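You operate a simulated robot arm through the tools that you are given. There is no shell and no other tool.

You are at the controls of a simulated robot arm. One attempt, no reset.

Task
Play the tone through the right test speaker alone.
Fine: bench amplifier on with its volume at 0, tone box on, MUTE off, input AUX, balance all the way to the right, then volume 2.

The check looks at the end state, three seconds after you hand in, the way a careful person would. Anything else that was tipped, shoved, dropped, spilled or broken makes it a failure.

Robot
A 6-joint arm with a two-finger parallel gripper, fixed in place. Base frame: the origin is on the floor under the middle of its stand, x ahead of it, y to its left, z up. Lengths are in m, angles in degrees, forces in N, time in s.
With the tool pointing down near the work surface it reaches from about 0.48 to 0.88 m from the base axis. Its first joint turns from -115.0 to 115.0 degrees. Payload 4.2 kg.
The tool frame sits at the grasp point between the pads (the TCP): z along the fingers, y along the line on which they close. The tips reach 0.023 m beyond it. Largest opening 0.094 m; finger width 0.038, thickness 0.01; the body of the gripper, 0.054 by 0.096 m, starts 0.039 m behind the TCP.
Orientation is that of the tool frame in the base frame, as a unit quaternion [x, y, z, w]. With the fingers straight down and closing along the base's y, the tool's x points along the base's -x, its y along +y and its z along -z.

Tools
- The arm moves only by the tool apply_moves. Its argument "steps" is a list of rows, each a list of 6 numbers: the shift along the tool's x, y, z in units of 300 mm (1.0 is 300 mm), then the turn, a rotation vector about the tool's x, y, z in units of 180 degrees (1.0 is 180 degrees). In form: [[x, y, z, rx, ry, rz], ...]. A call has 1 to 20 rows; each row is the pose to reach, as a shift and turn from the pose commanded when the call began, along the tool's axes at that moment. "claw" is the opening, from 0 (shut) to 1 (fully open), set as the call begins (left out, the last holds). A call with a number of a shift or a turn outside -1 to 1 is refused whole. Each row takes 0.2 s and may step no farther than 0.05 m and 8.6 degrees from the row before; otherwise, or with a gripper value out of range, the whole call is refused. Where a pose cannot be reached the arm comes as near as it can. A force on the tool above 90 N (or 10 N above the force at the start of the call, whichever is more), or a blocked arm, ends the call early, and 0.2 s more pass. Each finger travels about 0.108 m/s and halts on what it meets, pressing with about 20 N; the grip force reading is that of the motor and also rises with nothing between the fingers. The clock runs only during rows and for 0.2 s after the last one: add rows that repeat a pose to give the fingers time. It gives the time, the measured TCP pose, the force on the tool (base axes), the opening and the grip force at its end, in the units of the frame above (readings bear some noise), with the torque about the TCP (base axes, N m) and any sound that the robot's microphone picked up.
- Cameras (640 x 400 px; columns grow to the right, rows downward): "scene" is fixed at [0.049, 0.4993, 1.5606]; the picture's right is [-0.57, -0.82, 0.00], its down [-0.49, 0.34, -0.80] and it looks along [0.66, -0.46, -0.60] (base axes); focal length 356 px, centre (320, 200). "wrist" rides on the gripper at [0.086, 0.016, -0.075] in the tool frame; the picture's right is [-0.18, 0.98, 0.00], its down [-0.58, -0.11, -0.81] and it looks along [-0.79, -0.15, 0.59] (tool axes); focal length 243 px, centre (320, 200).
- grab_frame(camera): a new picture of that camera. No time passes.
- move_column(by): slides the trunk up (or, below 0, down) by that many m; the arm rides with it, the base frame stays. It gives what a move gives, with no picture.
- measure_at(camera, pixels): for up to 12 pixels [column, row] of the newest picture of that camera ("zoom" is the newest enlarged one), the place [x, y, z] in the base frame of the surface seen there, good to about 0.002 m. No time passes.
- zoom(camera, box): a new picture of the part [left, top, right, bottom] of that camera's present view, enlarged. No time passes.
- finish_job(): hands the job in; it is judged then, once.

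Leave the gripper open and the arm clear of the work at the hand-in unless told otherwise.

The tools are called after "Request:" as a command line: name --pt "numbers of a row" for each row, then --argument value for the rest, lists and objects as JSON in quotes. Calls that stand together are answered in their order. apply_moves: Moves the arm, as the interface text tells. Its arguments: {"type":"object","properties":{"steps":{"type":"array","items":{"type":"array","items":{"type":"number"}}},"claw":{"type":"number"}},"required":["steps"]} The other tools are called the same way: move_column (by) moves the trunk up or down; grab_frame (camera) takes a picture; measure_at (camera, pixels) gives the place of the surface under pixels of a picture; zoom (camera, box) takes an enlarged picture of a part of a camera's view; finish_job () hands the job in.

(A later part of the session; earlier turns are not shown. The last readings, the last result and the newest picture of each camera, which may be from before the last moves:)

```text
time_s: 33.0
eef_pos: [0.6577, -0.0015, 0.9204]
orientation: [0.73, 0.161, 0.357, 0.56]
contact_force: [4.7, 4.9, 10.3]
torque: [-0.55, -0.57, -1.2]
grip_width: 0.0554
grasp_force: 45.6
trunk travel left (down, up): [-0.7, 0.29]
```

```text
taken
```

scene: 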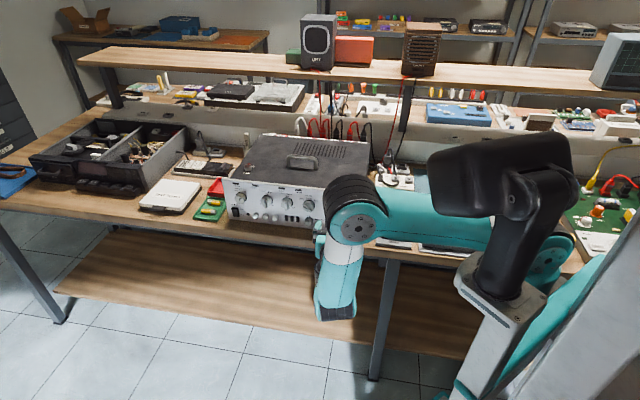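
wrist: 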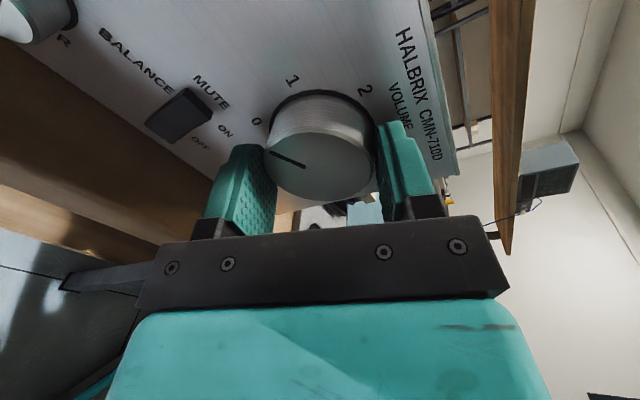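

The "0" mark is now visible at (257,120) and the pointer is close to it, at about -117 degrees. I turn 20 more degrees to reach the 0 stop.

Request:
apply_moves --pt "0 0 0 0 0 -0.0389" --pt "0 0 0 0 0 -0.0778" --pt "0 0 0 0 0 -0.1111"

Request:
grab_frame --camera "wrist"

Request:
zoom --camera "wrist" --box '[220, 60, 420, 220]'

```text
time_s: 33.8
eef_pos: [0.6444, -0.0091, 0.9193]
orientation: [0.688, 0.283, 0.262, 0.615]
contact_force: [23.8, 2.7, 41.9]
torque: [-1.14, -2.22, 0.13]
grip_width: 0.0543
grasp_force: 45.5
out of reach, approached as far as the arm can: row 3
trunk travel left (down, up): [-0.7, 0.29]
```

```text
taken
```

wrist: 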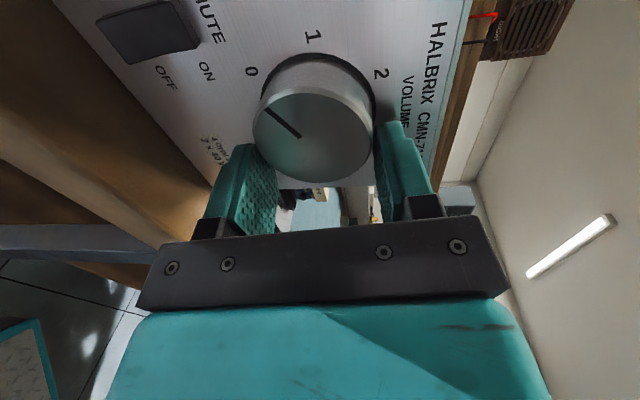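

```text
2.50 times, centred on (320, 140) of wrist
```

zoom: 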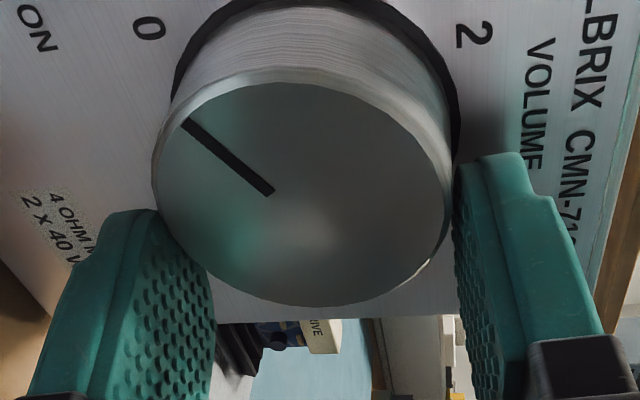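

The roll limit of the last joint was reached and the hand got dragged sideways about 15 mm, with 48 N on it. I release at once to unload the knob.

Request:
apply_moves --pt "0 0 0 0 0 0" --pt "0 0 0 0 0 0" --claw 0.85

Request:
grab_frame --camera "wrist"

Request:
grab_frame --camera "scene"

```text
time_s: 34.4
eef_pos: [0.6437, -0.0108, 0.9162]
orientation: [0.692, 0.285, 0.256, 0.611]
contact_force: [-0.6, 0.2, -0.6]
torque: [-0.01, 0.02, 0.02]
grip_width: 0.0796
grasp_force: 0.1
trunk travel left (down, up): [-0.7, 0.29]
```

```text
taken
```

wrist: 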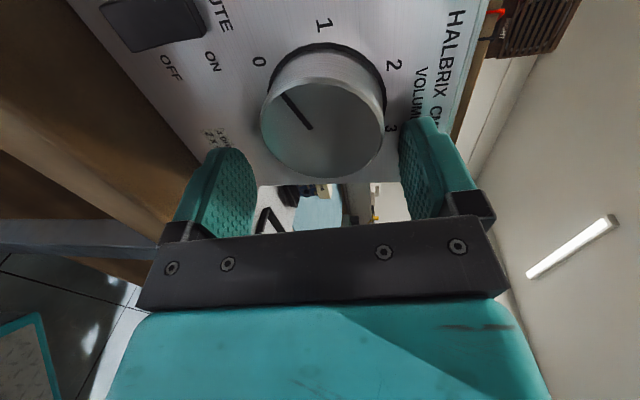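

```text
taken
```

scene: 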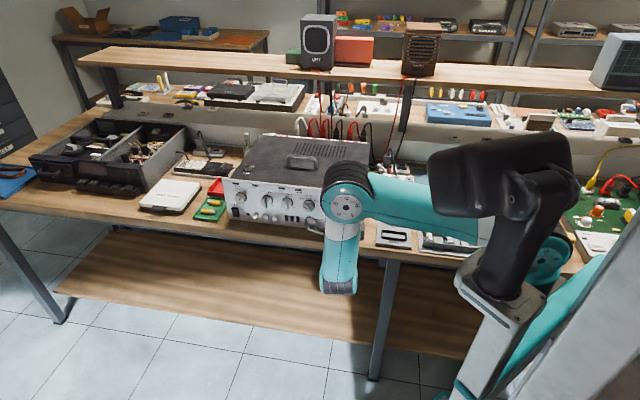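

The amplifier looks unmoved in the scene picture. I back straight off 60 mm from the knob and then roll the hand back upright.

Request:
apply_moves --pt "0 0 -0.1 0 0 0" --pt "0 0 -0.2 0 0 0"

Request:
apply_moves --pt "0 0 0 0 0 0.045" --pt "0 0 0 0 0 0.09" --pt "0 0 0 0 0 0.135" --pt "0 0 0 0 0 0.18" --pt "0 0 0 0 0 0.225" --pt "0 0 0 0 0 0.27" --pt "0 0 0 0 0 0.315" --pt "0 0 0 0 0 0.36" --pt "0 0 0 0 0 0.405" --pt "0 0 0 0 0 0.45"

Request:
grab_frame --camera "wrist"

```text
time_s: 35.0
eef_pos: [0.5989, 0.0316, 0.9234]
orientation: [0.693, 0.284, 0.255, 0.612]
contact_force: [-0.1, 0.1, 0.8]
torque: [0.02, -0.02, 0.01]
grip_width: 0.0802
grasp_force: 0.1
trunk travel left (down, up): [-0.7, 0.29]
```

```text
time_s: 37.2
eef_pos: [0.6015, 0.0321, 0.9237]
orientation: [0.71, -0.234, 0.592, 0.299]
contact_force: [0.2, 0.1, -0.3]
torque: [0.02, 0.0, -0.01]
grip_width: 0.0798
grasp_force: 0.0
trunk travel left (down, up): [-0.7, 0.29]
```

```text
taken
```

wrist: 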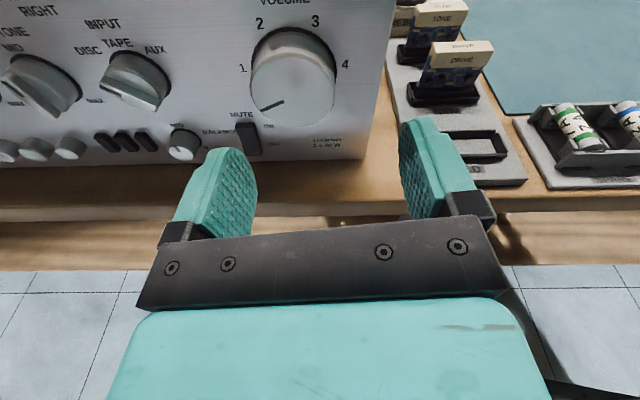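

Now read the volume pointer and re-measure the panel, to see whether anything shifted.

Request:
zoom --camera "wrist" --box '[214, 0, 374, 160]'

Request:
measure_at --camera "zoom" --pixels '[[186, 265], [268, 250], [300, 225], [117, 170], [180, 62], [400, 50], [520, 155], [100, 60], [560, 300], [480, 350], [320, 330], [320, 150]]'

```text
2.50 times, centred on (294, 80) of wrist
```

zoom: 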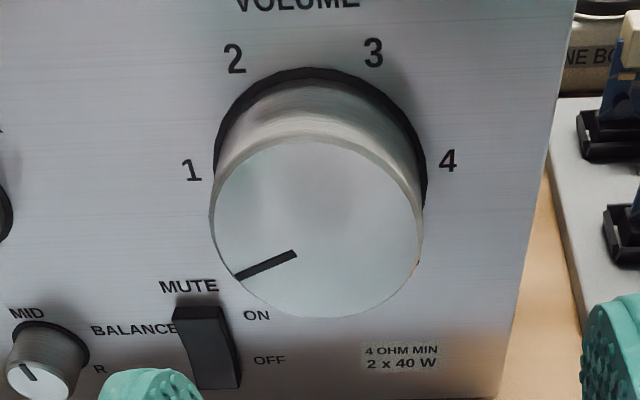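

```text
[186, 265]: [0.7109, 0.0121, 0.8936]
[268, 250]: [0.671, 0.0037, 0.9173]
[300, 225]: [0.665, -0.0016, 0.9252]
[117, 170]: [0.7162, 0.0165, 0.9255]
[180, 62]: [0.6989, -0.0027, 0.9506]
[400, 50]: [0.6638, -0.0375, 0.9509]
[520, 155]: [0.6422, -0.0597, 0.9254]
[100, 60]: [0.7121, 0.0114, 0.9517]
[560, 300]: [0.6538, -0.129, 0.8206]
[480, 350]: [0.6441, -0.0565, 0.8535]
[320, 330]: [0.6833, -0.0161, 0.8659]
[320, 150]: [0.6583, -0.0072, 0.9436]
```

Request:
measure_at --camera "zoom" --pixels '[[238, 276], [245, 273], [294, 254], [191, 171], [234, 59], [374, 52], [448, 160], [217, 225], [416, 225], [316, 142], [316, 312]]'

```text
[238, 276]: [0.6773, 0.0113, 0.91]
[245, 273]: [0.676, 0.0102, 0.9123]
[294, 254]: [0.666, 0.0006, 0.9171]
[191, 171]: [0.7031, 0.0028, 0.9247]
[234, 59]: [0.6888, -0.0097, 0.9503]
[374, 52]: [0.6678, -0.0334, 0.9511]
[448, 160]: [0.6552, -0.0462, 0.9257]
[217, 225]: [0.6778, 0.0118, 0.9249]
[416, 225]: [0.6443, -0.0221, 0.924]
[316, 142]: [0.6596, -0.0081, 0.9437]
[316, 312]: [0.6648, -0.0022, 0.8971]
```

Nothing moved on the panel. The pointer reads about -114 degrees, so volume is near 0.4; 21 degrees remain. I recentre (17 mm left, 5 mm up) and roll to +25 degrees for a second grip.

Request:
apply_moves --pt "0.0066 -0.013 0 0 0 0.0465" --pt "0.0132 -0.026 0 0 0 0.093" --pt "0.0198 -0.039 0 0 0 0.1395" --pt "0.0263 -0.052 0 0 0 0.186"

```text
time_s: 38.2
eef_pos: [0.6133, 0.045, 0.9294]
orientation: [0.613, -0.429, 0.653, 0.117]
contact_force: [0.2, 0.1, 0.0]
torque: [-0.01, 0.02, -0.02]
grip_width: 0.0796
grasp_force: 0.0
trunk travel left (down, up): [-0.7, 0.29]
```

Lined up (s=0.4655, z=0.929). Advance 64 mm over the knob, then close.

Request:
apply_moves --pt "0 0.002 0.107 0 0 0" --pt "0 0.003 0.213 0 0 0"

Request:
apply_moves --pt "0 0 0 0 0 0" --pt "0 0 0 0 0 0" --pt "0 0 0 0 0 0" --claw 0

```text
time_s: 38.8
eef_pos: [0.6563, 0.0003, 0.9209]
orientation: [0.614, -0.428, 0.654, 0.115]
contact_force: [0.0, -0.6, 1.1]
torque: [0.02, -0.02, 0.02]
grip_width: 0.08
grasp_force: 0.1
trunk travel left (down, up): [-0.7, 0.29]
```

```text
time_s: 39.6
eef_pos: [0.657, -0.0004, 0.922]
orientation: [0.614, -0.428, 0.654, 0.115]
contact_force: [14.5, 1.0, 5.1]
torque: [-0.28, -0.3, 1.0]
grip_width: 0.0539
grasp_force: 45.3
trunk travel left (down, up): [-0.7, 0.29]
```

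Gripped at 53.9 mm. I relax 1 mm along -y and turn counter-clockwise 24 degrees towards the stop.

Request:
apply_moves --pt "0 -0.0033 0 0 0 0" --pt "0 -0.0033 0 0 0 -0.0333" --pt "0 -0.0033 0 0 0 -0.0667" --pt "0 -0.0033 0 0 0 -0.1" --pt "0 -0.0033 0 0 0 -0.1333"

Request:
grab_frame --camera "wrist"

Request:
zoom --camera "wrist" --box '[220, 60, 420, 220]'

```text
time_s: 40.8
eef_pos: [0.6578, -0.0012, 0.9205]
orientation: [0.69, -0.29, 0.614, 0.249]
contact_force: [-15.8, 8.2, -0.8]
torque: [0.83, -0.9, -0.07]
grip_width: 0.0541
grasp_force: 45.0
trunk travel left (down, up): [-0.7, 0.29]
```

```text
taken
```

wrist: 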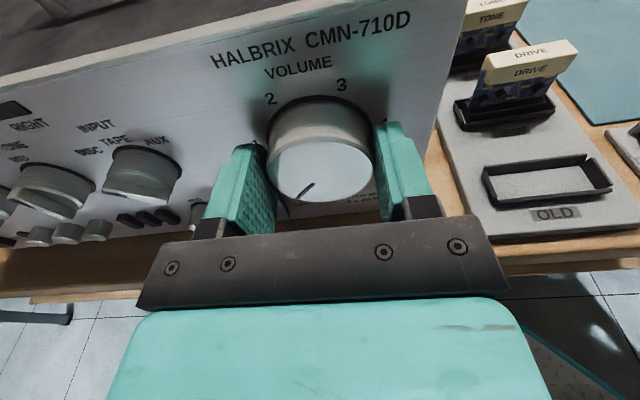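

```text
2.50 times, centred on (320, 140) of wrist
```

zoom: 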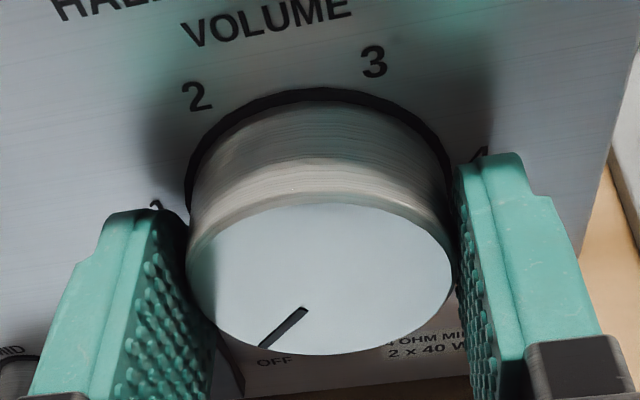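

There is now a clear reaction torque of about 1.2 N m against the turn, so the stop at 0 is reached. I check the pointer angle in this zoom.

Request:
measure_at --camera "zoom" --pixels '[[264, 344], [275, 335], [303, 313], [200, 280], [445, 280], [320, 210], [320, 345]]'

```text
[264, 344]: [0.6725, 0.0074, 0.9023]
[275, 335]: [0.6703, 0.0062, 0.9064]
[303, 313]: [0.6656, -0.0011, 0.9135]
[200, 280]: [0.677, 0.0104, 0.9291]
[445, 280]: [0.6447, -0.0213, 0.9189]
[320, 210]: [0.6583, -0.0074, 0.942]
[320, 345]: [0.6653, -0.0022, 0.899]
```

Pointer at -137 degrees, so the volume is at 0. I open the fingers and back off 90 mm.

Request:
apply_moves --pt "0 0 0 0 0 0" --pt "0 0 0 0 0 0" --claw 0.8

Request:
apply_moves --pt "0 0 -0.1 0 0 0" --pt "0 0 -0.2 0 0 0" --pt "0 0 -0.3 0 0 0"

Request:
grab_frame --camera "wrist"

Request:
zoom --camera "wrist" --box '[250, 0, 420, 140]'

```text
time_s: 41.4
eef_pos: [0.658, -0.001, 0.9214]
orientation: [0.69, -0.29, 0.615, 0.249]
contact_force: [0.5, -0.4, -0.4]
torque: [-0.01, 0.02, 0.02]
grip_width: 0.0753
grasp_force: 0.1
trunk travel left (down, up): [-0.7, 0.29]
```

```text
time_s: 42.2
eef_pos: [0.5955, 0.0622, 0.9305]
orientation: [0.689, -0.29, 0.615, 0.249]
contact_force: [0.2, 0.5, 0.9]
torque: [-0.02, -0.01, -0.01]
grip_width: 0.075
grasp_force: 0.1
trunk travel left (down, up): [-0.7, 0.29]
```

```text
taken
```

wrist: 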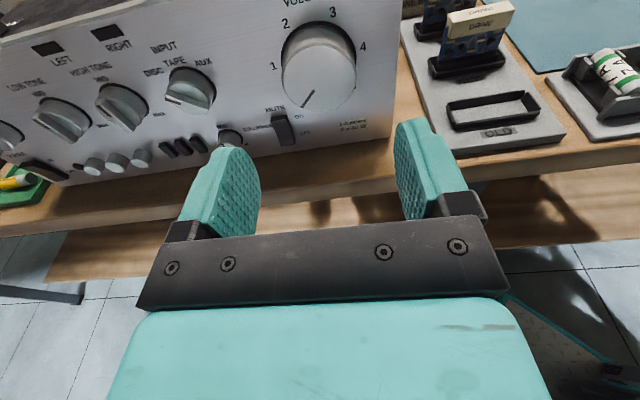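

```text
2.86 times, centred on (335, 70) of wrist
```

zoom: 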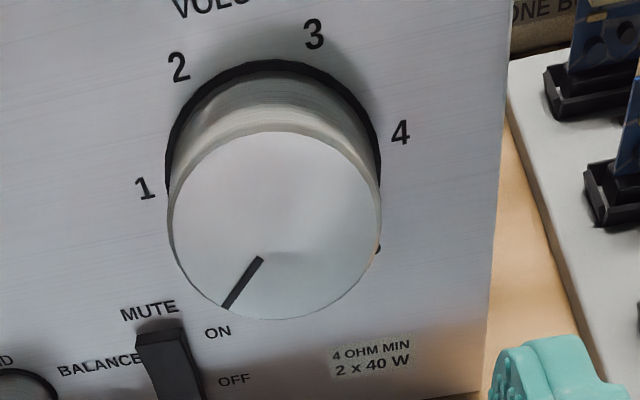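

Volume stays at 0. Before travelling to the POWER rocker, I measure the trays to the left of the amplifier and the rocker itself in the scene view.

Request:
grab_frame --camera "scene"

Request:
zoom --camera "scene" --box '[190, 170, 270, 230]'

Request:
measure_at --camera "zoom" --pixels '[[175, 290], [105, 350], [250, 330], [130, 270], [240, 130], [390, 250], [385, 205], [345, 285], [360, 320], [368, 335], [380, 365], [270, 250]]'

```text
taken
```

scene: 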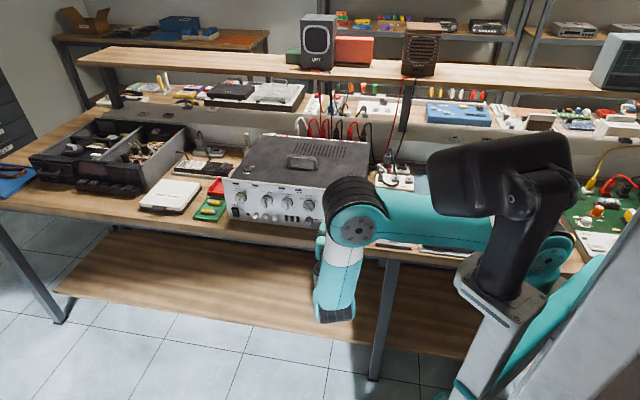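

```text
6.67 times, centred on (230, 200) of scene
```

zoom: 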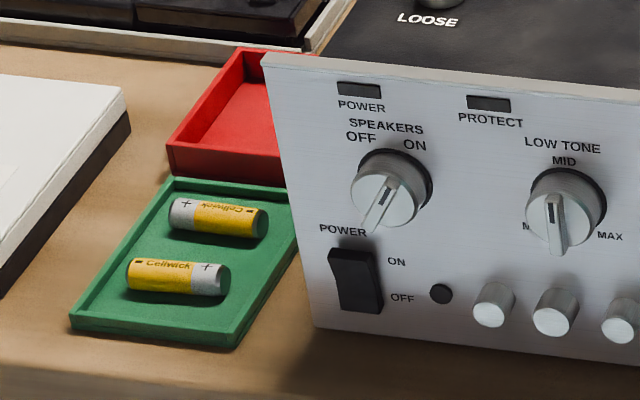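

```text
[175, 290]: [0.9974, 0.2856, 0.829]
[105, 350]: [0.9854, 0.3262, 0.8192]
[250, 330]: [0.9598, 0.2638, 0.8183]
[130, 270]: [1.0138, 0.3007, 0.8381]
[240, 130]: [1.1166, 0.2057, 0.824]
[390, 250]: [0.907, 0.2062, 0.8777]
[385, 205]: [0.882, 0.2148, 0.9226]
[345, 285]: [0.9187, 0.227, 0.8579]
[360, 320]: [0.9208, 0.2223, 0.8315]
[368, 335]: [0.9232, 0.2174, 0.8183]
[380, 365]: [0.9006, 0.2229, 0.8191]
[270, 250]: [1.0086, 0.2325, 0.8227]
```

POWER rocker centre is about s=0.804, z=0.861, and the trays are low and 60 mm further left. I close the fingers, tilt to about 18 degrees (needed further out), and travel left along the panel at 0.115 m distance.

Request:
apply_moves --pt "0 0 0 0 -0.031 0" --pt "0 0 0 0 -0.062 0" --pt "0 -0.125 0 0 -0.062 0" --pt "0 -0.25 0 0 -0.062 0" --pt "0 -0.375 0 0 -0.062 0" --pt "0 -0.5 0 0 -0.062 0" --claw 0

```text
time_s: 43.6
eef_pos: [0.7017, 0.1688, 0.9346]
orientation: [0.746, -0.313, 0.545, 0.221]
contact_force: [-0.2, 0.2, 0.6]
torque: [0.03, 0.0, -0.04]
grip_width: 0.0
grasp_force: 19.7
trunk travel left (down, up): [-0.7, 0.29]
```

Fine so far. Continue 0.188 m further left.

Request:
apply_moves --pt "0 -0.125 0 0 0 0" --pt "0 -0.25 0 0 0 0" --pt "0 -0.375 0 0 0 0" --pt "0 -0.5 0 0 0 0" --pt "0 -0.628 0 0 0 0"

Request:
grab_frame --camera "wrist"

```text
time_s: 44.8
eef_pos: [0.7594, 0.1833, 0.935]
orientation: [0.748, -0.311, 0.545, 0.216]
contact_force: [0.0, 0.0, 0.5]
torque: [0.0, -0.01, 0.0]
grip_width: 0.0
grasp_force: 19.9
out of reach, approached as far as the arm can: row 2, 3, 4, 5
trunk travel left (down, up): [-0.7, 0.29]
```

```text
taken
```

wrist: 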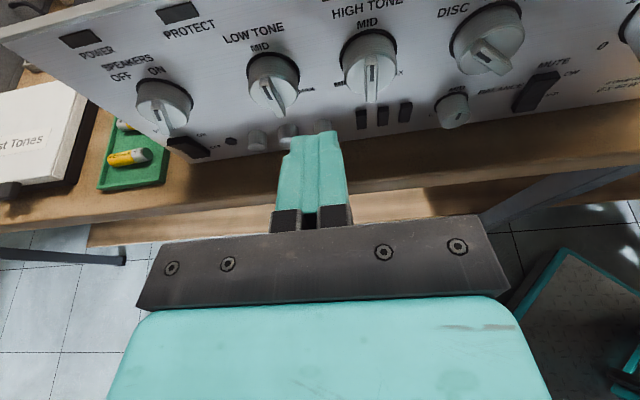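

The arm stopped short at s=0.667 because of the same wrist limit. For a push I can afford an oblique approach, so I yaw the tool 12 degrees outward and then continue left 0.137 m.

Request:
apply_moves --pt "0 0 0 0.0317 0 -0.0103" --pt "0 0 0 0.0634 0 -0.0206" --pt "0 -0.114 0 0.0634 0 -0.0206" --pt "0 -0.228 0 0.0634 0 -0.0206" --pt "0 -0.342 0 0.0634 0 -0.0206" --pt "0 -0.4567 0 0.0634 0 -0.0206"

```text
time_s: 46.2
eef_pos: [0.8005, 0.2232, 0.935]
orientation: [0.774, -0.234, 0.566, 0.163]
contact_force: [0.8, -0.6, -0.3]
torque: [-0.02, -0.02, 0.02]
grip_width: 0.0002
grasp_force: 20.0
out of reach, approached as far as the arm can: row 4, 5, 6
trunk travel left (down, up): [-0.7, 0.29]
```

Stopped again at s=0.724. Let me look at how the arm is stretched now.

Request:
grab_frame --camera "scene"

Request:
measure_at --camera "scene" --pixels '[[300, 255], [330, 245], [280, 225], [260, 215], [360, 230], [400, 215], [430, 205], [255, 250], [300, 220], [540, 270]]'

```text
taken
```

scene: 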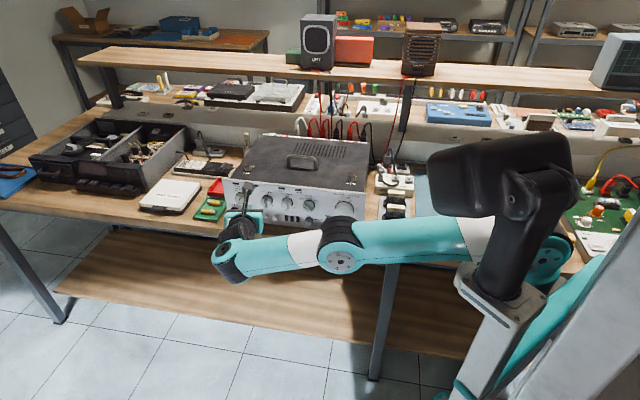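

```text
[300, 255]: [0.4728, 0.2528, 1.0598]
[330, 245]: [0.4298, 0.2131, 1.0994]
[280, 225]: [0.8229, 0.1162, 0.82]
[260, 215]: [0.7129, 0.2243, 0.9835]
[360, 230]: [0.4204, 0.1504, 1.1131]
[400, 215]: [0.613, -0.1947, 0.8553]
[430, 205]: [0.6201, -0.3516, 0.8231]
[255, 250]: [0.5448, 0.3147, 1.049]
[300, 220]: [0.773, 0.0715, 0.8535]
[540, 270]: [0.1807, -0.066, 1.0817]
```

The arm is nearly straight here. The stated reach is larger for a tool pointing down, so I try a steeper tilt: first raise 60 mm (clear of knobs), tilt to about 42 degrees, then continue left.

Request:
apply_moves --pt "0.1 0 -0.05 0 0 0" --pt "0.19 0 -0.1 0 0 0" --pt "0.19 0 -0.1 0 -0.0444 0" --pt "0.19 0 -0.1 0 -0.0889 0" --pt "0.19 0 -0.1 0 -0.1333 0"

Request:
apply_moves --pt "0 -0.12 0 0 0 0" --pt "0 -0.24 0 0 0 0"

```text
time_s: 47.4
eef_pos: [0.7904, 0.2286, 0.9969]
orientation: [0.875, -0.261, 0.393, 0.11]
contact_force: [0.2, 0.1, 0.0]
torque: [0.0, 0.01, 0.0]
grip_width: 0.0
grasp_force: 20.5
trunk travel left (down, up): [-0.7, 0.29]
```

```text
time_s: 48.0
eef_pos: [0.7962, 0.2422, 0.9942]
orientation: [0.875, -0.263, 0.392, 0.111]
contact_force: [0.1, 0.0, -0.2]
torque: [-0.01, -0.01, -0.01]
grip_width: 0.0002
grasp_force: 19.6
out of reach, approached as far as the arm can: row 1, 2
trunk travel left (down, up): [-0.7, 0.29]
```

With the wrist level with the shoulder the arm reaches further, so I'll lower the trunk and use a more outward yaw for POWER. First: up 0.15 m and back 0.05 m, then reduce the tilt to 15 degrees and yaw 20 degrees outward, all in free air.

Request:
apply_moves --pt "0.065 0 -0.1147 0 0 0" --pt "0.13 0 -0.2293 0 0 0" --pt "0.195 0 -0.344 0 0 0" --pt "0.26 0 -0.4587 0 0 0" --pt "0.26 0 -0.4587 0 0.0375 0" --pt "0.26 0 -0.4587 0 0.075 0" --pt "0.26 0 -0.4587 0 0.1125 0" --pt "0.26 0 -0.4587 0 0.15 0"

Request:
apply_moves --pt "0 0 0 0.0358 0 -0.0096" --pt "0 0 0 0.0715 0 -0.0192" --pt "0 0 0 0.1073 0 -0.0288"

```text
time_s: 49.8
eef_pos: [0.7831, 0.2387, 1.1446]
orientation: [0.772, -0.227, 0.572, 0.159]
contact_force: [1.0, -0.3, -0.9]
torque: [-0.01, 0.01, -0.01]
grip_width: 0.0
grasp_force: 19.8
out of reach, approached as far as the arm can: row 2, 3, 4, 5, 6, 7, 8
trunk travel left (down, up): [-0.7, 0.29]
```

```text
time_s: 50.6
eef_pos: [0.7837, 0.2394, 1.1437]
orientation: [0.786, -0.094, 0.608, 0.065]
contact_force: [-0.2, 0.7, -0.9]
torque: [-0.01, -0.03, 0.0]
grip_width: 0.0002
grasp_force: 19.8
trunk travel left (down, up): [-0.7, 0.29]
```

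Now level enough (14.7 degrees) and yawed to -13 degrees azimuth, 0.11 m in front of the panel. Lower the trunk by 0.24 m; the hand ends at z = 0.90, still ahead of the panel.

Request:
move_column --by -0.24

Request:
grab_frame --camera "wrist"

Request:
grab_frame --camera "scene"

```text
time_s: 53.1
eef_pos: [0.7825, 0.2393, 0.9038]
orientation: [0.786, -0.092, 0.608, 0.064]
contact_force: [-0.5, 0.7, 0.5]
torque: [-0.01, 0.02, 0.0]
grip_width: 0.0002
grasp_force: 19.4
trunk travel left (down, up): [-0.46, 0.53]
```

```text
taken
```

wrist: 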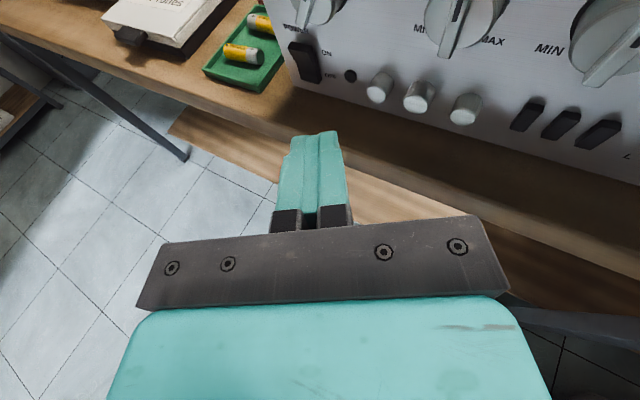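

```text
taken
```

scene: 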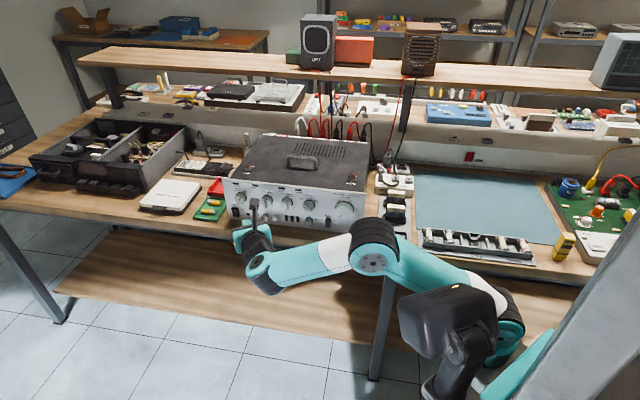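

The POWER rocker is visible at (303,62) left of the fingers. With the camera above and roll 0, the leading right/top edge of the closed fingertips will press the rocker's upper half. I move to a point about 15 mm short of contact.

Request:
apply_moves --pt "-0.008 -0.036 0.111 0 0 0" --pt "-0.016 -0.072 0.221 0 0 0" --pt "-0.025 -0.108 0.332 0 0 0"

Request:
grab_frame --camera "wrist"

Request:
zoom --camera "wrist" --box '[260, 60, 420, 180]'

Request:
zoom --camera "scene" --box '[210, 170, 290, 230]'

```text
time_s: 53.9
eef_pos: [0.882, 0.249, 0.8723]
orientation: [0.785, -0.093, 0.608, 0.065]
contact_force: [-0.3, 0.4, 0.7]
torque: [0.04, 0.03, -0.01]
grip_width: 0.0001
grasp_force: 20.2
trunk travel left (down, up): [-0.46, 0.53]
```

```text
taken
```

wrist: 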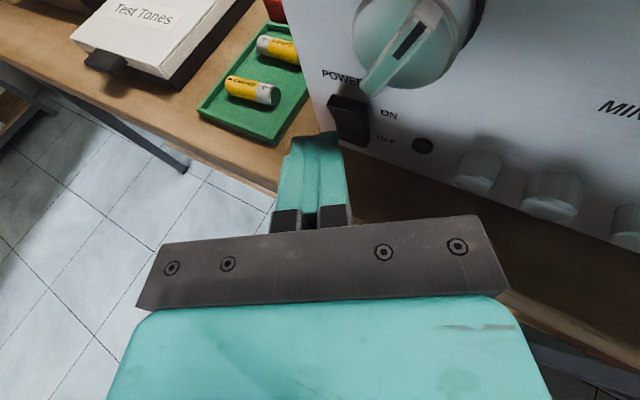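

```text
3.33 times, centred on (340, 120) of wrist
```

zoom: 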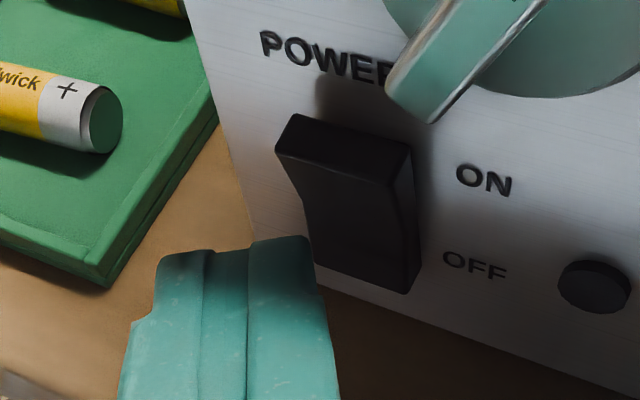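

```text
6.67 times, centred on (250, 200) of scene
```

zoom: 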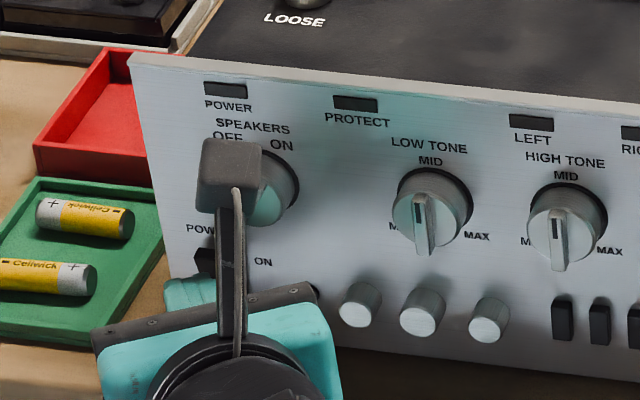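

The closed fingertips are left of and just in front of the rocker. I move 12 mm along the panel's inward normal, with 4 mm down, and read the force.

Request:
apply_moves --pt "-0.0024 0.0105 0.0185 0 0 0" --pt "-0.0043 0.0213 0.036 0 0 0"

Request:
zoom --camera "wrist" --box '[260, 60, 420, 180]'

```text
time_s: 54.5
eef_pos: [0.8901, 0.2411, 0.8682]
orientation: [0.786, -0.094, 0.608, 0.066]
contact_force: [0.3, -0.4, 0.6]
torque: [0.02, 0.01, 0.0]
grip_width: 0.0001
grasp_force: 20.3
trunk travel left (down, up): [-0.46, 0.53]
```

```text
3.33 times, centred on (340, 120) of wrist
```

zoom: 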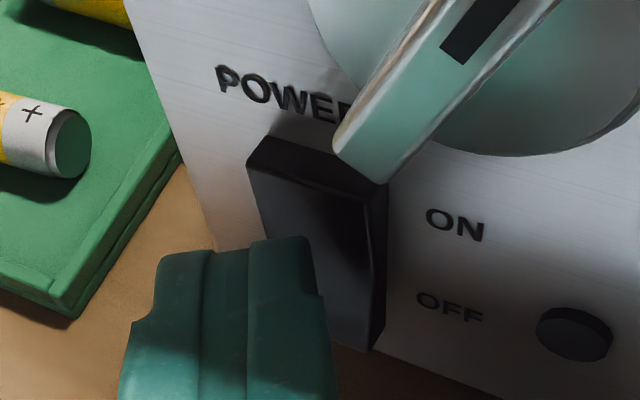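

Request:
measure_at --camera "zoom" --pixels '[[300, 245], [280, 250], [230, 255], [180, 260], [310, 265], [270, 300], [310, 170], [330, 250], [300, 150], [345, 320]]'

```text
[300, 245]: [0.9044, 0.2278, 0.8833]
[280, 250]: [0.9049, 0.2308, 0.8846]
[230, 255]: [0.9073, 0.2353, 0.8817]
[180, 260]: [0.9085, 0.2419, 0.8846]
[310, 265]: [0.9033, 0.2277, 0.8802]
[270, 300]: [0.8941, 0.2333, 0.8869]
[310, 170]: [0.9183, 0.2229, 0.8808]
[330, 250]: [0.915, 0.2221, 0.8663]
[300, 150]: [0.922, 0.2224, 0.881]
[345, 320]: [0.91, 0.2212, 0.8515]
```

Request:
measure_at --camera "zoom" --pixels '[[320, 185], [325, 200], [330, 215], [335, 235], [340, 260], [345, 280], [348, 300], [352, 330], [400, 260], [420, 330], [200, 110], [380, 215]]'

Request:
zoom --camera "scene" --box '[220, 175, 260, 205]'

```text
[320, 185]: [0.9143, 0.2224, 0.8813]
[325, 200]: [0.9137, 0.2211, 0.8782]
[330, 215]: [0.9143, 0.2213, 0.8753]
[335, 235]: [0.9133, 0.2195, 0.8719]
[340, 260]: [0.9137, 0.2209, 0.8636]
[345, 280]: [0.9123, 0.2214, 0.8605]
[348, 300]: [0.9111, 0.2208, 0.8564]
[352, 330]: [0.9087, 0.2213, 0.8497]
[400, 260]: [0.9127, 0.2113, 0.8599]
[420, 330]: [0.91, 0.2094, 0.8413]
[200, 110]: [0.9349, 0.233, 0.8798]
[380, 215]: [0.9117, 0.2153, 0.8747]
```

```text
13.33 times, centred on (240, 190) of scene
```

zoom: 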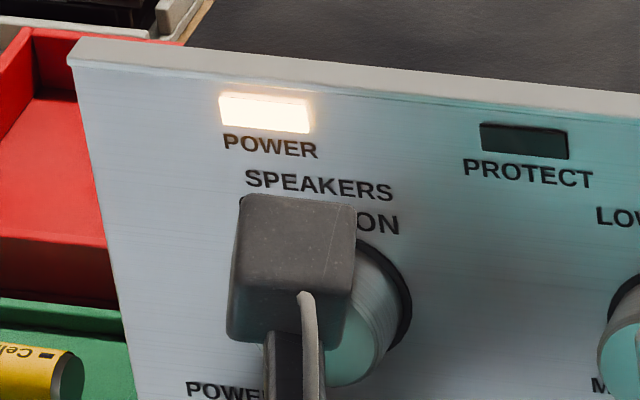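

The POWER lamp is lit: the rocker flipped (its top is now in at 6 mm, its bottom out at 9 mm). The amplifier is on with volume at 0. I back off along the tool axis.

Request:
apply_moves --pt "0 0 -0.11 0 0 0" --pt "0 0 -0.22 0 0 0" --pt "0 0 -0.34 0 0 0"

Request:
zoom --camera "scene" --box '[368, 155, 424, 195]'

Request:
measure_at --camera "zoom" --pixels '[[190, 200], [225, 210], [200, 260], [205, 230], [205, 190], [300, 230], [430, 240], [230, 290], [350, 275], [200, 165], [130, 210], [270, 240]]'

```text
time_s: 55.3
eef_pos: [0.7946, 0.2621, 0.8934]
orientation: [0.785, -0.094, 0.608, 0.066]
contact_force: [0.9, -0.1, 0.7]
torque: [-0.01, -0.03, 0.01]
grip_width: 0.0001
grasp_force: 20.3
trunk travel left (down, up): [-0.46, 0.53]
```

```text
10.00 times, centred on (396, 175) of scene
```

zoom: 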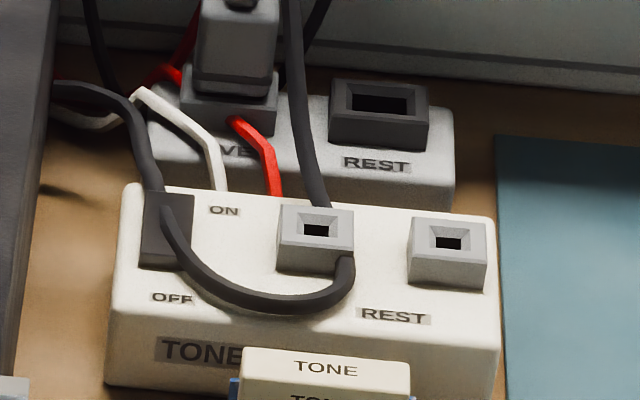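

```text
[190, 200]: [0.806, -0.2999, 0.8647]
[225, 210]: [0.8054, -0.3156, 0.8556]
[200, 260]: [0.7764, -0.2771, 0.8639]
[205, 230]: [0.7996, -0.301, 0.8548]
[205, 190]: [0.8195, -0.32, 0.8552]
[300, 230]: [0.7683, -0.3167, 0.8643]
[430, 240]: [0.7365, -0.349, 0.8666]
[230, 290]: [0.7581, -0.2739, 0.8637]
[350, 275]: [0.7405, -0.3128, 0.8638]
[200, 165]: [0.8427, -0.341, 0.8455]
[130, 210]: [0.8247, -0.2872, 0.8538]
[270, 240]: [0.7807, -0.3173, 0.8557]
```

Next the tone box. Its rocker is at the left of its top face with ON at the far side and OFF at the near side. A closer zoom to see the rocker and the cable lying near it.

Request:
zoom --camera "scene" --box '[376, 168, 408, 188]'

Request:
measure_at --camera "zoom" --pixels '[[120, 130], [150, 130], [120, 170], [130, 200], [120, 230], [130, 250], [100, 270], [180, 270], [195, 240], [60, 200], [200, 160], [160, 160]]'

Request:
zoom --camera "scene" --box '[370, 100, 430, 185]'

```text
16.00 times, centred on (392, 178) of scene
```

zoom: 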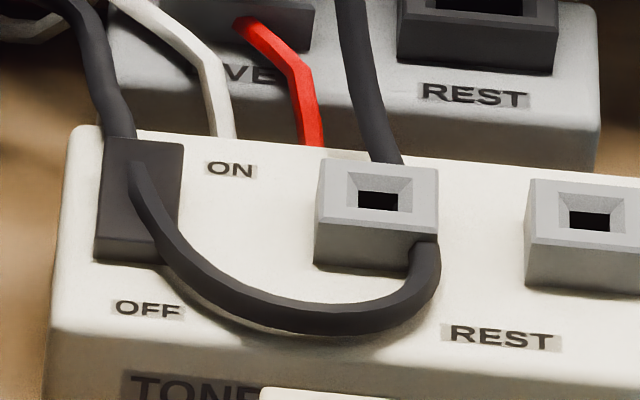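

```text
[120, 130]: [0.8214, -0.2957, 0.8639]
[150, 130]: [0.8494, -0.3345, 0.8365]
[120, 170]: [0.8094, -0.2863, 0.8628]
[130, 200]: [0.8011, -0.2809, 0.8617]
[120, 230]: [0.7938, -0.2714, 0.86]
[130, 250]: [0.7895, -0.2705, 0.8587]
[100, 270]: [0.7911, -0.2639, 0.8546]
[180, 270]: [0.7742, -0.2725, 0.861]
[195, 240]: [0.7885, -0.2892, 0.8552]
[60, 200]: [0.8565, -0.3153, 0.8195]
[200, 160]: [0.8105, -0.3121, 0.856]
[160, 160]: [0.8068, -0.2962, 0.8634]
```

```text
4.71 times, centred on (400, 142) of scene
```

zoom: 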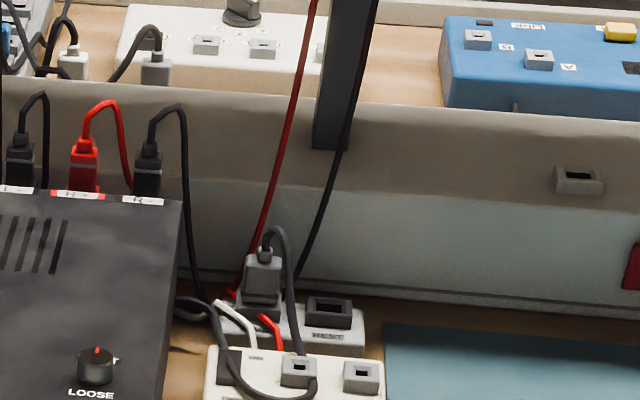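

The rocker's near (OFF) end is low (z=0.859) and its far (ON) end is high (0.864), so the tone box is OFF. I check where the dark cable runs relative to the rocker.

Request:
zoom --camera "scene" --box '[376, 168, 408, 188]'

Request:
measure_at --camera "zoom" --pixels '[[100, 60], [112, 100], [124, 134], [137, 180], [150, 210], [170, 245], [220, 295], [320, 320], [430, 265], [370, 120], [345, 30], [165, 150]]'

```text
16.00 times, centred on (392, 178) of scene
```

zoom: 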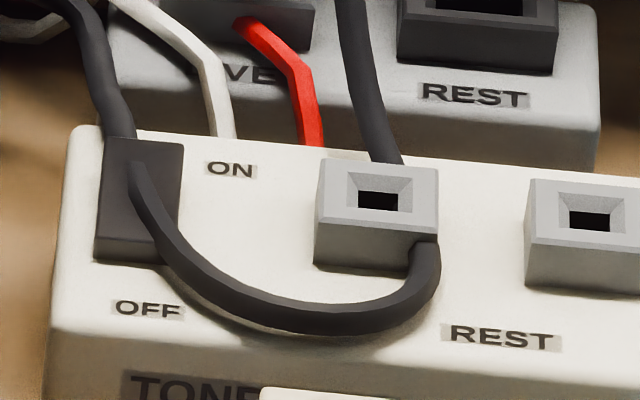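

```text
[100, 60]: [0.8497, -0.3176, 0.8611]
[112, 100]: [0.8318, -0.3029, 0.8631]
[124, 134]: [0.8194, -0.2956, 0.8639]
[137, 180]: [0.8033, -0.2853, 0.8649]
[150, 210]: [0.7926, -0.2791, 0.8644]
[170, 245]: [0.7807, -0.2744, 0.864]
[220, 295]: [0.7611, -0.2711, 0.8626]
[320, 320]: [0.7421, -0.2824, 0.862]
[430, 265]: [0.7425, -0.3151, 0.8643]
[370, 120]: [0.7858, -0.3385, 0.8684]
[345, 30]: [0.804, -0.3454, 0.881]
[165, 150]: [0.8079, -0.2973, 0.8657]
```

The loop of cable lies flat on the box at z about 0.864 and passes through the rocker's drawing, so it sits no higher than the rocker. The rocker's far end (about x=0.81, y=-0.292) is at radius 0.86, so I'll press it with the tool tilted about 50 degrees. First I raise the trunk 0.15 m and carry the closed hand over the amplifier at z above 1.15.

Request:
move_column --by 0.15

Request:
apply_moves --pt "0.0967 -0.001 -0.0253 0 0 0" --pt "0.1934 -0.002 -0.0506 0 0 0" --pt "0.2901 -0.003 -0.0759 0 0 0" --pt "0.3868 -0.0044 -0.1012 0 0 0" --pt "0.3906 0.118 -0.0922 0 0 0" --pt "0.3944 0.2404 -0.0832 0 0 0" --pt "0.3982 0.3628 -0.0742 0 0 0" --pt "0.402 0.4852 -0.0652 0 0 0" --pt "0.4058 0.6076 -0.0562 0 0 0" --pt "0.4096 0.73 -0.0472 0 0 0" --pt "0.4133 0.8526 -0.0382 0 0 0"

```text
time_s: 57.1
eef_pos: [0.7949, 0.2636, 1.0437]
orientation: [0.786, -0.093, 0.608, 0.065]
contact_force: [0.1, -0.2, -0.2]
torque: [0.0, -0.01, -0.03]
grip_width: 0.0002
grasp_force: 20.3
trunk travel left (down, up): [-0.61, 0.38]
```

```text
time_s: 59.5
eef_pos: [0.7571, 0.0087, 1.164]
orientation: [0.786, -0.093, 0.608, 0.064]
contact_force: [-0.3, 1.5, 0.5]
torque: [0.01, 0.02, -0.03]
grip_width: 0.0
grasp_force: 20.0
trunk travel left (down, up): [-0.61, 0.38]
```

Halfway over. Continue to above the tone box while yawing to azimuth -20.

Request:
apply_moves --pt "0.0036 0.125 0.0084 -0.0054 0 0.0014" --pt "0.0072 0.25 0.0169 -0.0107 0 0.0028" --pt "0.0108 0.375 0.0253 -0.0161 0 0.0042" --pt "0.0145 0.5 0.0337 -0.0215 0 0.0056" --pt "0.0181 0.625 0.0421 -0.0269 0 0.007" --pt "0.0217 0.75 0.0506 -0.0322 0 0.0084" --pt "0.0253 0.875 0.059 -0.0376 0 0.0098"

Request:
grab_frame --camera "wrist"

Request:
grab_frame --camera "scene"

```text
time_s: 61.1
eef_pos: [0.7163, -0.2343, 1.1582]
orientation: [0.777, -0.147, 0.603, 0.103]
contact_force: [0.3, 0.1, 0.4]
torque: [0.01, 0.0, -0.02]
grip_width: 0.0001
grasp_force: 20.2
out of reach, approached as far as the arm can: row 7
trunk travel left (down, up): [-0.61, 0.38]
```

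```text
taken
```

wrist: 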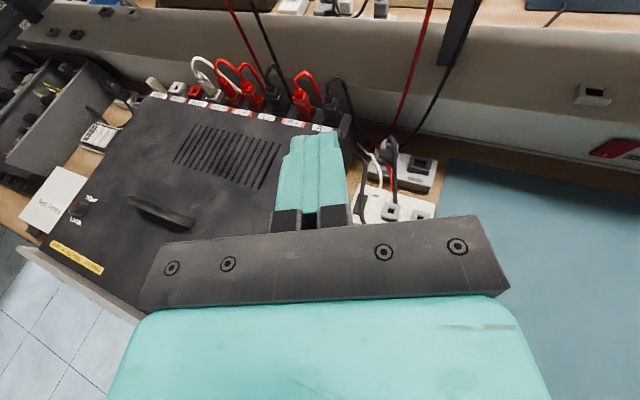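

```text
taken
```

scene: 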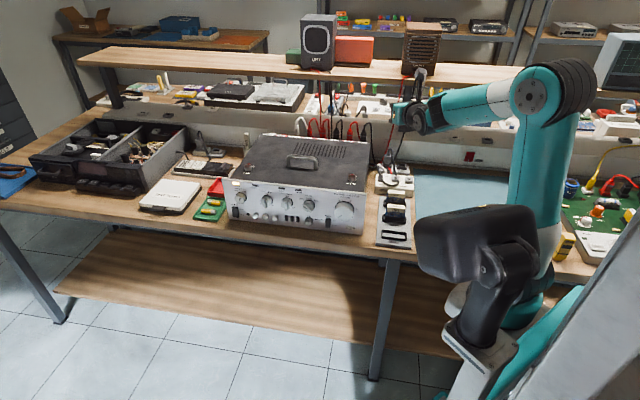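

Now near the tone box at z = 1.158. I zoom the wrist view on the tone box and measure the plug, cables and rocker from above.

Request:
zoom --camera "wrist" --box '[330, 110, 460, 230]'

Request:
measure_at --camera "zoom" --pixels '[[270, 130], [305, 170], [250, 200], [180, 220], [400, 200], [450, 290], [300, 330], [170, 300], [160, 340], [180, 380], [60, 150], [140, 130]]'

```text
3.33 times, centred on (395, 170) of wrist
```

zoom: 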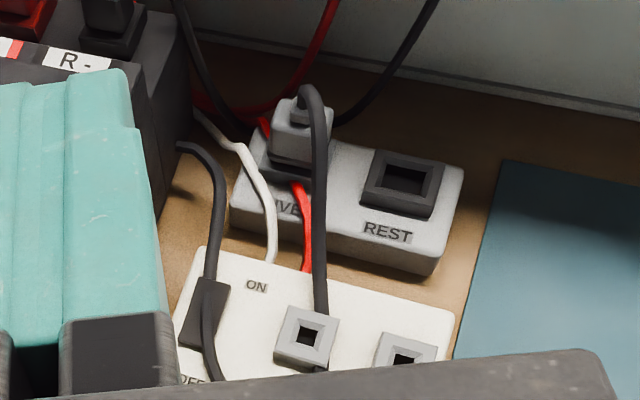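

```text
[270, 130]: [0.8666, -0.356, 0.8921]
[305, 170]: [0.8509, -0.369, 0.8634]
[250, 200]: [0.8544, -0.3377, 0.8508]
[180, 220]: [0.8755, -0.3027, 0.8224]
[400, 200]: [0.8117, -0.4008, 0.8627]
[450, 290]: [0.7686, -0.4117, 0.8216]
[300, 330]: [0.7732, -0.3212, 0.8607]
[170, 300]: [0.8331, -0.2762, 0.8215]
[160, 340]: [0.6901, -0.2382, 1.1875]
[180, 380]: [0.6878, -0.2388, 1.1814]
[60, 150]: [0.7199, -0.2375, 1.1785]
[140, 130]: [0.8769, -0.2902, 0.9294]
```

Request:
measure_at --camera "zoom" --pixels '[[305, 92], [318, 130], [320, 180], [321, 230], [321, 280], [322, 310], [215, 180], [210, 230], [207, 270], [212, 290], [240, 110], [200, 320]]'

Request:
measure_at --camera "wrist" --pixels '[[405, 90], [420, 45], [425, 100], [455, 50], [330, 110], [345, 100], [308, 100], [200, 210], [165, 210]]'

```text
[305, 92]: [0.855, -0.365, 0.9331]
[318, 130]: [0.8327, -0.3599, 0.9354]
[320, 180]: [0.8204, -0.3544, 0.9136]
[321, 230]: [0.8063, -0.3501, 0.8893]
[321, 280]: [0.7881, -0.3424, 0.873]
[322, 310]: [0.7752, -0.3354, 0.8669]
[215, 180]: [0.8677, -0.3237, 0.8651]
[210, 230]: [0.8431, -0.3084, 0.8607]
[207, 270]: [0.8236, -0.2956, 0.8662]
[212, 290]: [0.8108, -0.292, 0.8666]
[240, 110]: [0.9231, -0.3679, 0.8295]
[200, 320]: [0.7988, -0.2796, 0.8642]
```

```text
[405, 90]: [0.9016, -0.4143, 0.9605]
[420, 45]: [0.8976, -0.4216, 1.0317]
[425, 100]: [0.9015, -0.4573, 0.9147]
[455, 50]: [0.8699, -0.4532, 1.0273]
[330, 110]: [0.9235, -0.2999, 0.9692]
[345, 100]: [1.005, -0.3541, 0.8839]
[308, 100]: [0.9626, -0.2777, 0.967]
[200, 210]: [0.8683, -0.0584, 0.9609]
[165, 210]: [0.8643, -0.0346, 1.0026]
```

The arched cable is 50 mm to the right of where my fingers go; the flat cable runs along the rocker's centre-left, so I'll press on the right part of its far end. Now I tilt to 50 degrees in place.

Request:
apply_moves --pt "0 0 0 0 -0.0394 0" --pt "0 0 0 0 -0.0789 0" --pt "0 0 0 0 -0.1183 0" --pt "0 0 0 0 -0.1578 0" --pt "0 0 0 0 -0.1972 0"

```text
time_s: 62.3
eef_pos: [0.7222, -0.2078, 1.1528]
orientation: [0.922, -0.182, 0.338, 0.041]
contact_force: [-0.6, 0.9, 0.4]
torque: [-0.03, 0.03, 0.0]
grip_width: 0.0
grasp_force: 19.7
out of reach, approached as far as the arm can: row 1, 2, 3, 4, 5
trunk travel left (down, up): [-0.61, 0.38]
```

The hand stayed about 27 mm left of the commanded spot. I'll move outward and down towards a point above the tone box (z=1.0) and see whether the arm comes free there.

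Request:
apply_moves --pt "-0.0085 0.0415 0.1229 0 0 0" --pt "-0.0171 0.0831 0.2457 0 0 0" --pt "-0.0256 0.1246 0.3686 0 0 0" --pt "-0.0342 0.1662 0.4914 0 0 0" --pt "-0.0427 0.2077 0.6143 0 0 0"

Request:
grab_frame --camera "scene"

```text
time_s: 63.5
eef_pos: [0.8112, -0.2575, 0.9942]
orientation: [0.92, -0.19, 0.339, 0.048]
contact_force: [0.2, 0.2, 0.4]
torque: [-0.08, 0.01, -0.01]
grip_width: 0.0
grasp_force: 20.0
out of reach, approached as far as the arm can: row 1, 2, 3, 4, 5
trunk travel left (down, up): [-0.61, 0.38]
```

```text
taken
```

scene: 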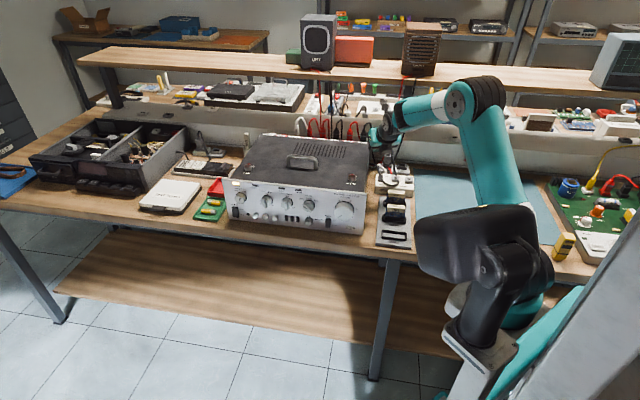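

The orientation is met while the position drifts, which points to the last joint sitting at its roll limit. A positive roll should free it: I roll +12 degrees and go to just above the rocker's far end (z=0.96).

Request:
apply_moves --pt "0 0 0 0 0 0.0333" --pt "0 0 0 0 0 0.0667" --pt "-0.025 0.071 0.05 0 0 0.0667" --pt "-0.0497 0.1417 0.1 0 0 0.0667"

Request:
grab_frame --camera "wrist"

Request:
zoom --camera "scene" --box '[356, 130, 436, 190]'

```text
time_s: 64.5
eef_pos: [0.8035, -0.2981, 0.9619]
orientation: [0.895, -0.285, 0.342, 0.013]
contact_force: [-0.1, 1.1, 0.0]
torque: [0.01, 0.01, -0.02]
grip_width: 0.0
grasp_force: 20.1
trunk travel left (down, up): [-0.61, 0.38]
```

```text
taken
```

wrist: 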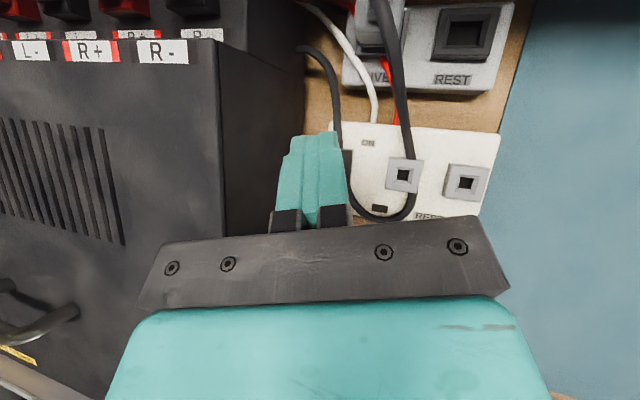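

```text
6.67 times, centred on (396, 160) of scene
```

zoom: 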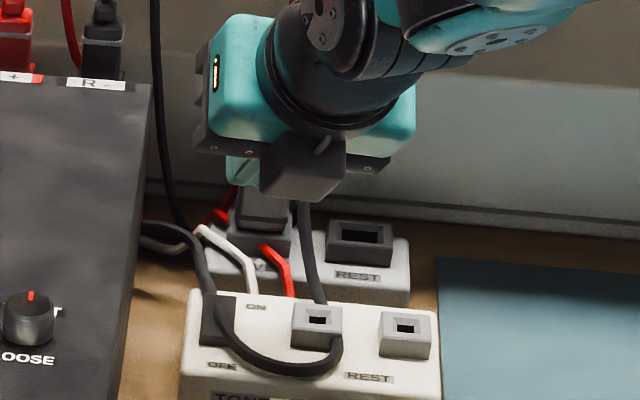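

The hand is now exactly over the spot (0.8035, -0.298, 0.962). The gripper body will pass close to the amplifier's right side, so I measure that side before lowering.

Request:
measure_at --camera "wrist" --pixels '[[250, 60], [270, 150], [240, 150], [235, 220], [222, 150], [222, 60], [345, 160], [350, 175], [367, 143], [340, 150], [330, 140], [318, 145]]'

Request:
zoom --camera "wrist" --box '[290, 100, 430, 220]'

```text
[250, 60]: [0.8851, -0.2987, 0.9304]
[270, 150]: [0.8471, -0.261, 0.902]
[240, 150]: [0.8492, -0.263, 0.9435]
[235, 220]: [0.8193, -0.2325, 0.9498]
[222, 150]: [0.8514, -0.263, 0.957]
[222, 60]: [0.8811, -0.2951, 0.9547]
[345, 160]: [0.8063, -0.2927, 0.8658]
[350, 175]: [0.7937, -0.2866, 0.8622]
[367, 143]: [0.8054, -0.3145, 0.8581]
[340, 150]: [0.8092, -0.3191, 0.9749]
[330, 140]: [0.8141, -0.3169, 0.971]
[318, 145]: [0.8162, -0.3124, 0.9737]
```

```text
3.33 times, centred on (360, 160) of wrist
```

zoom: 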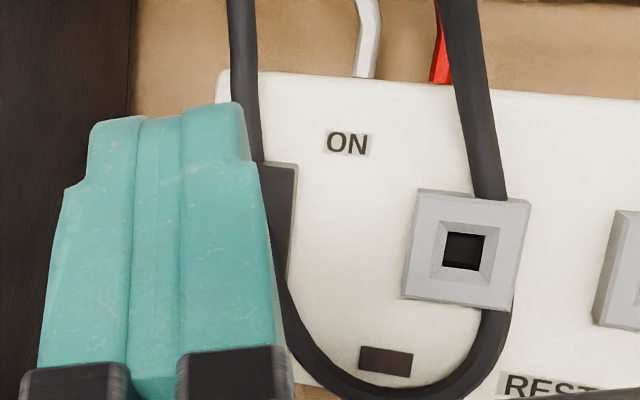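

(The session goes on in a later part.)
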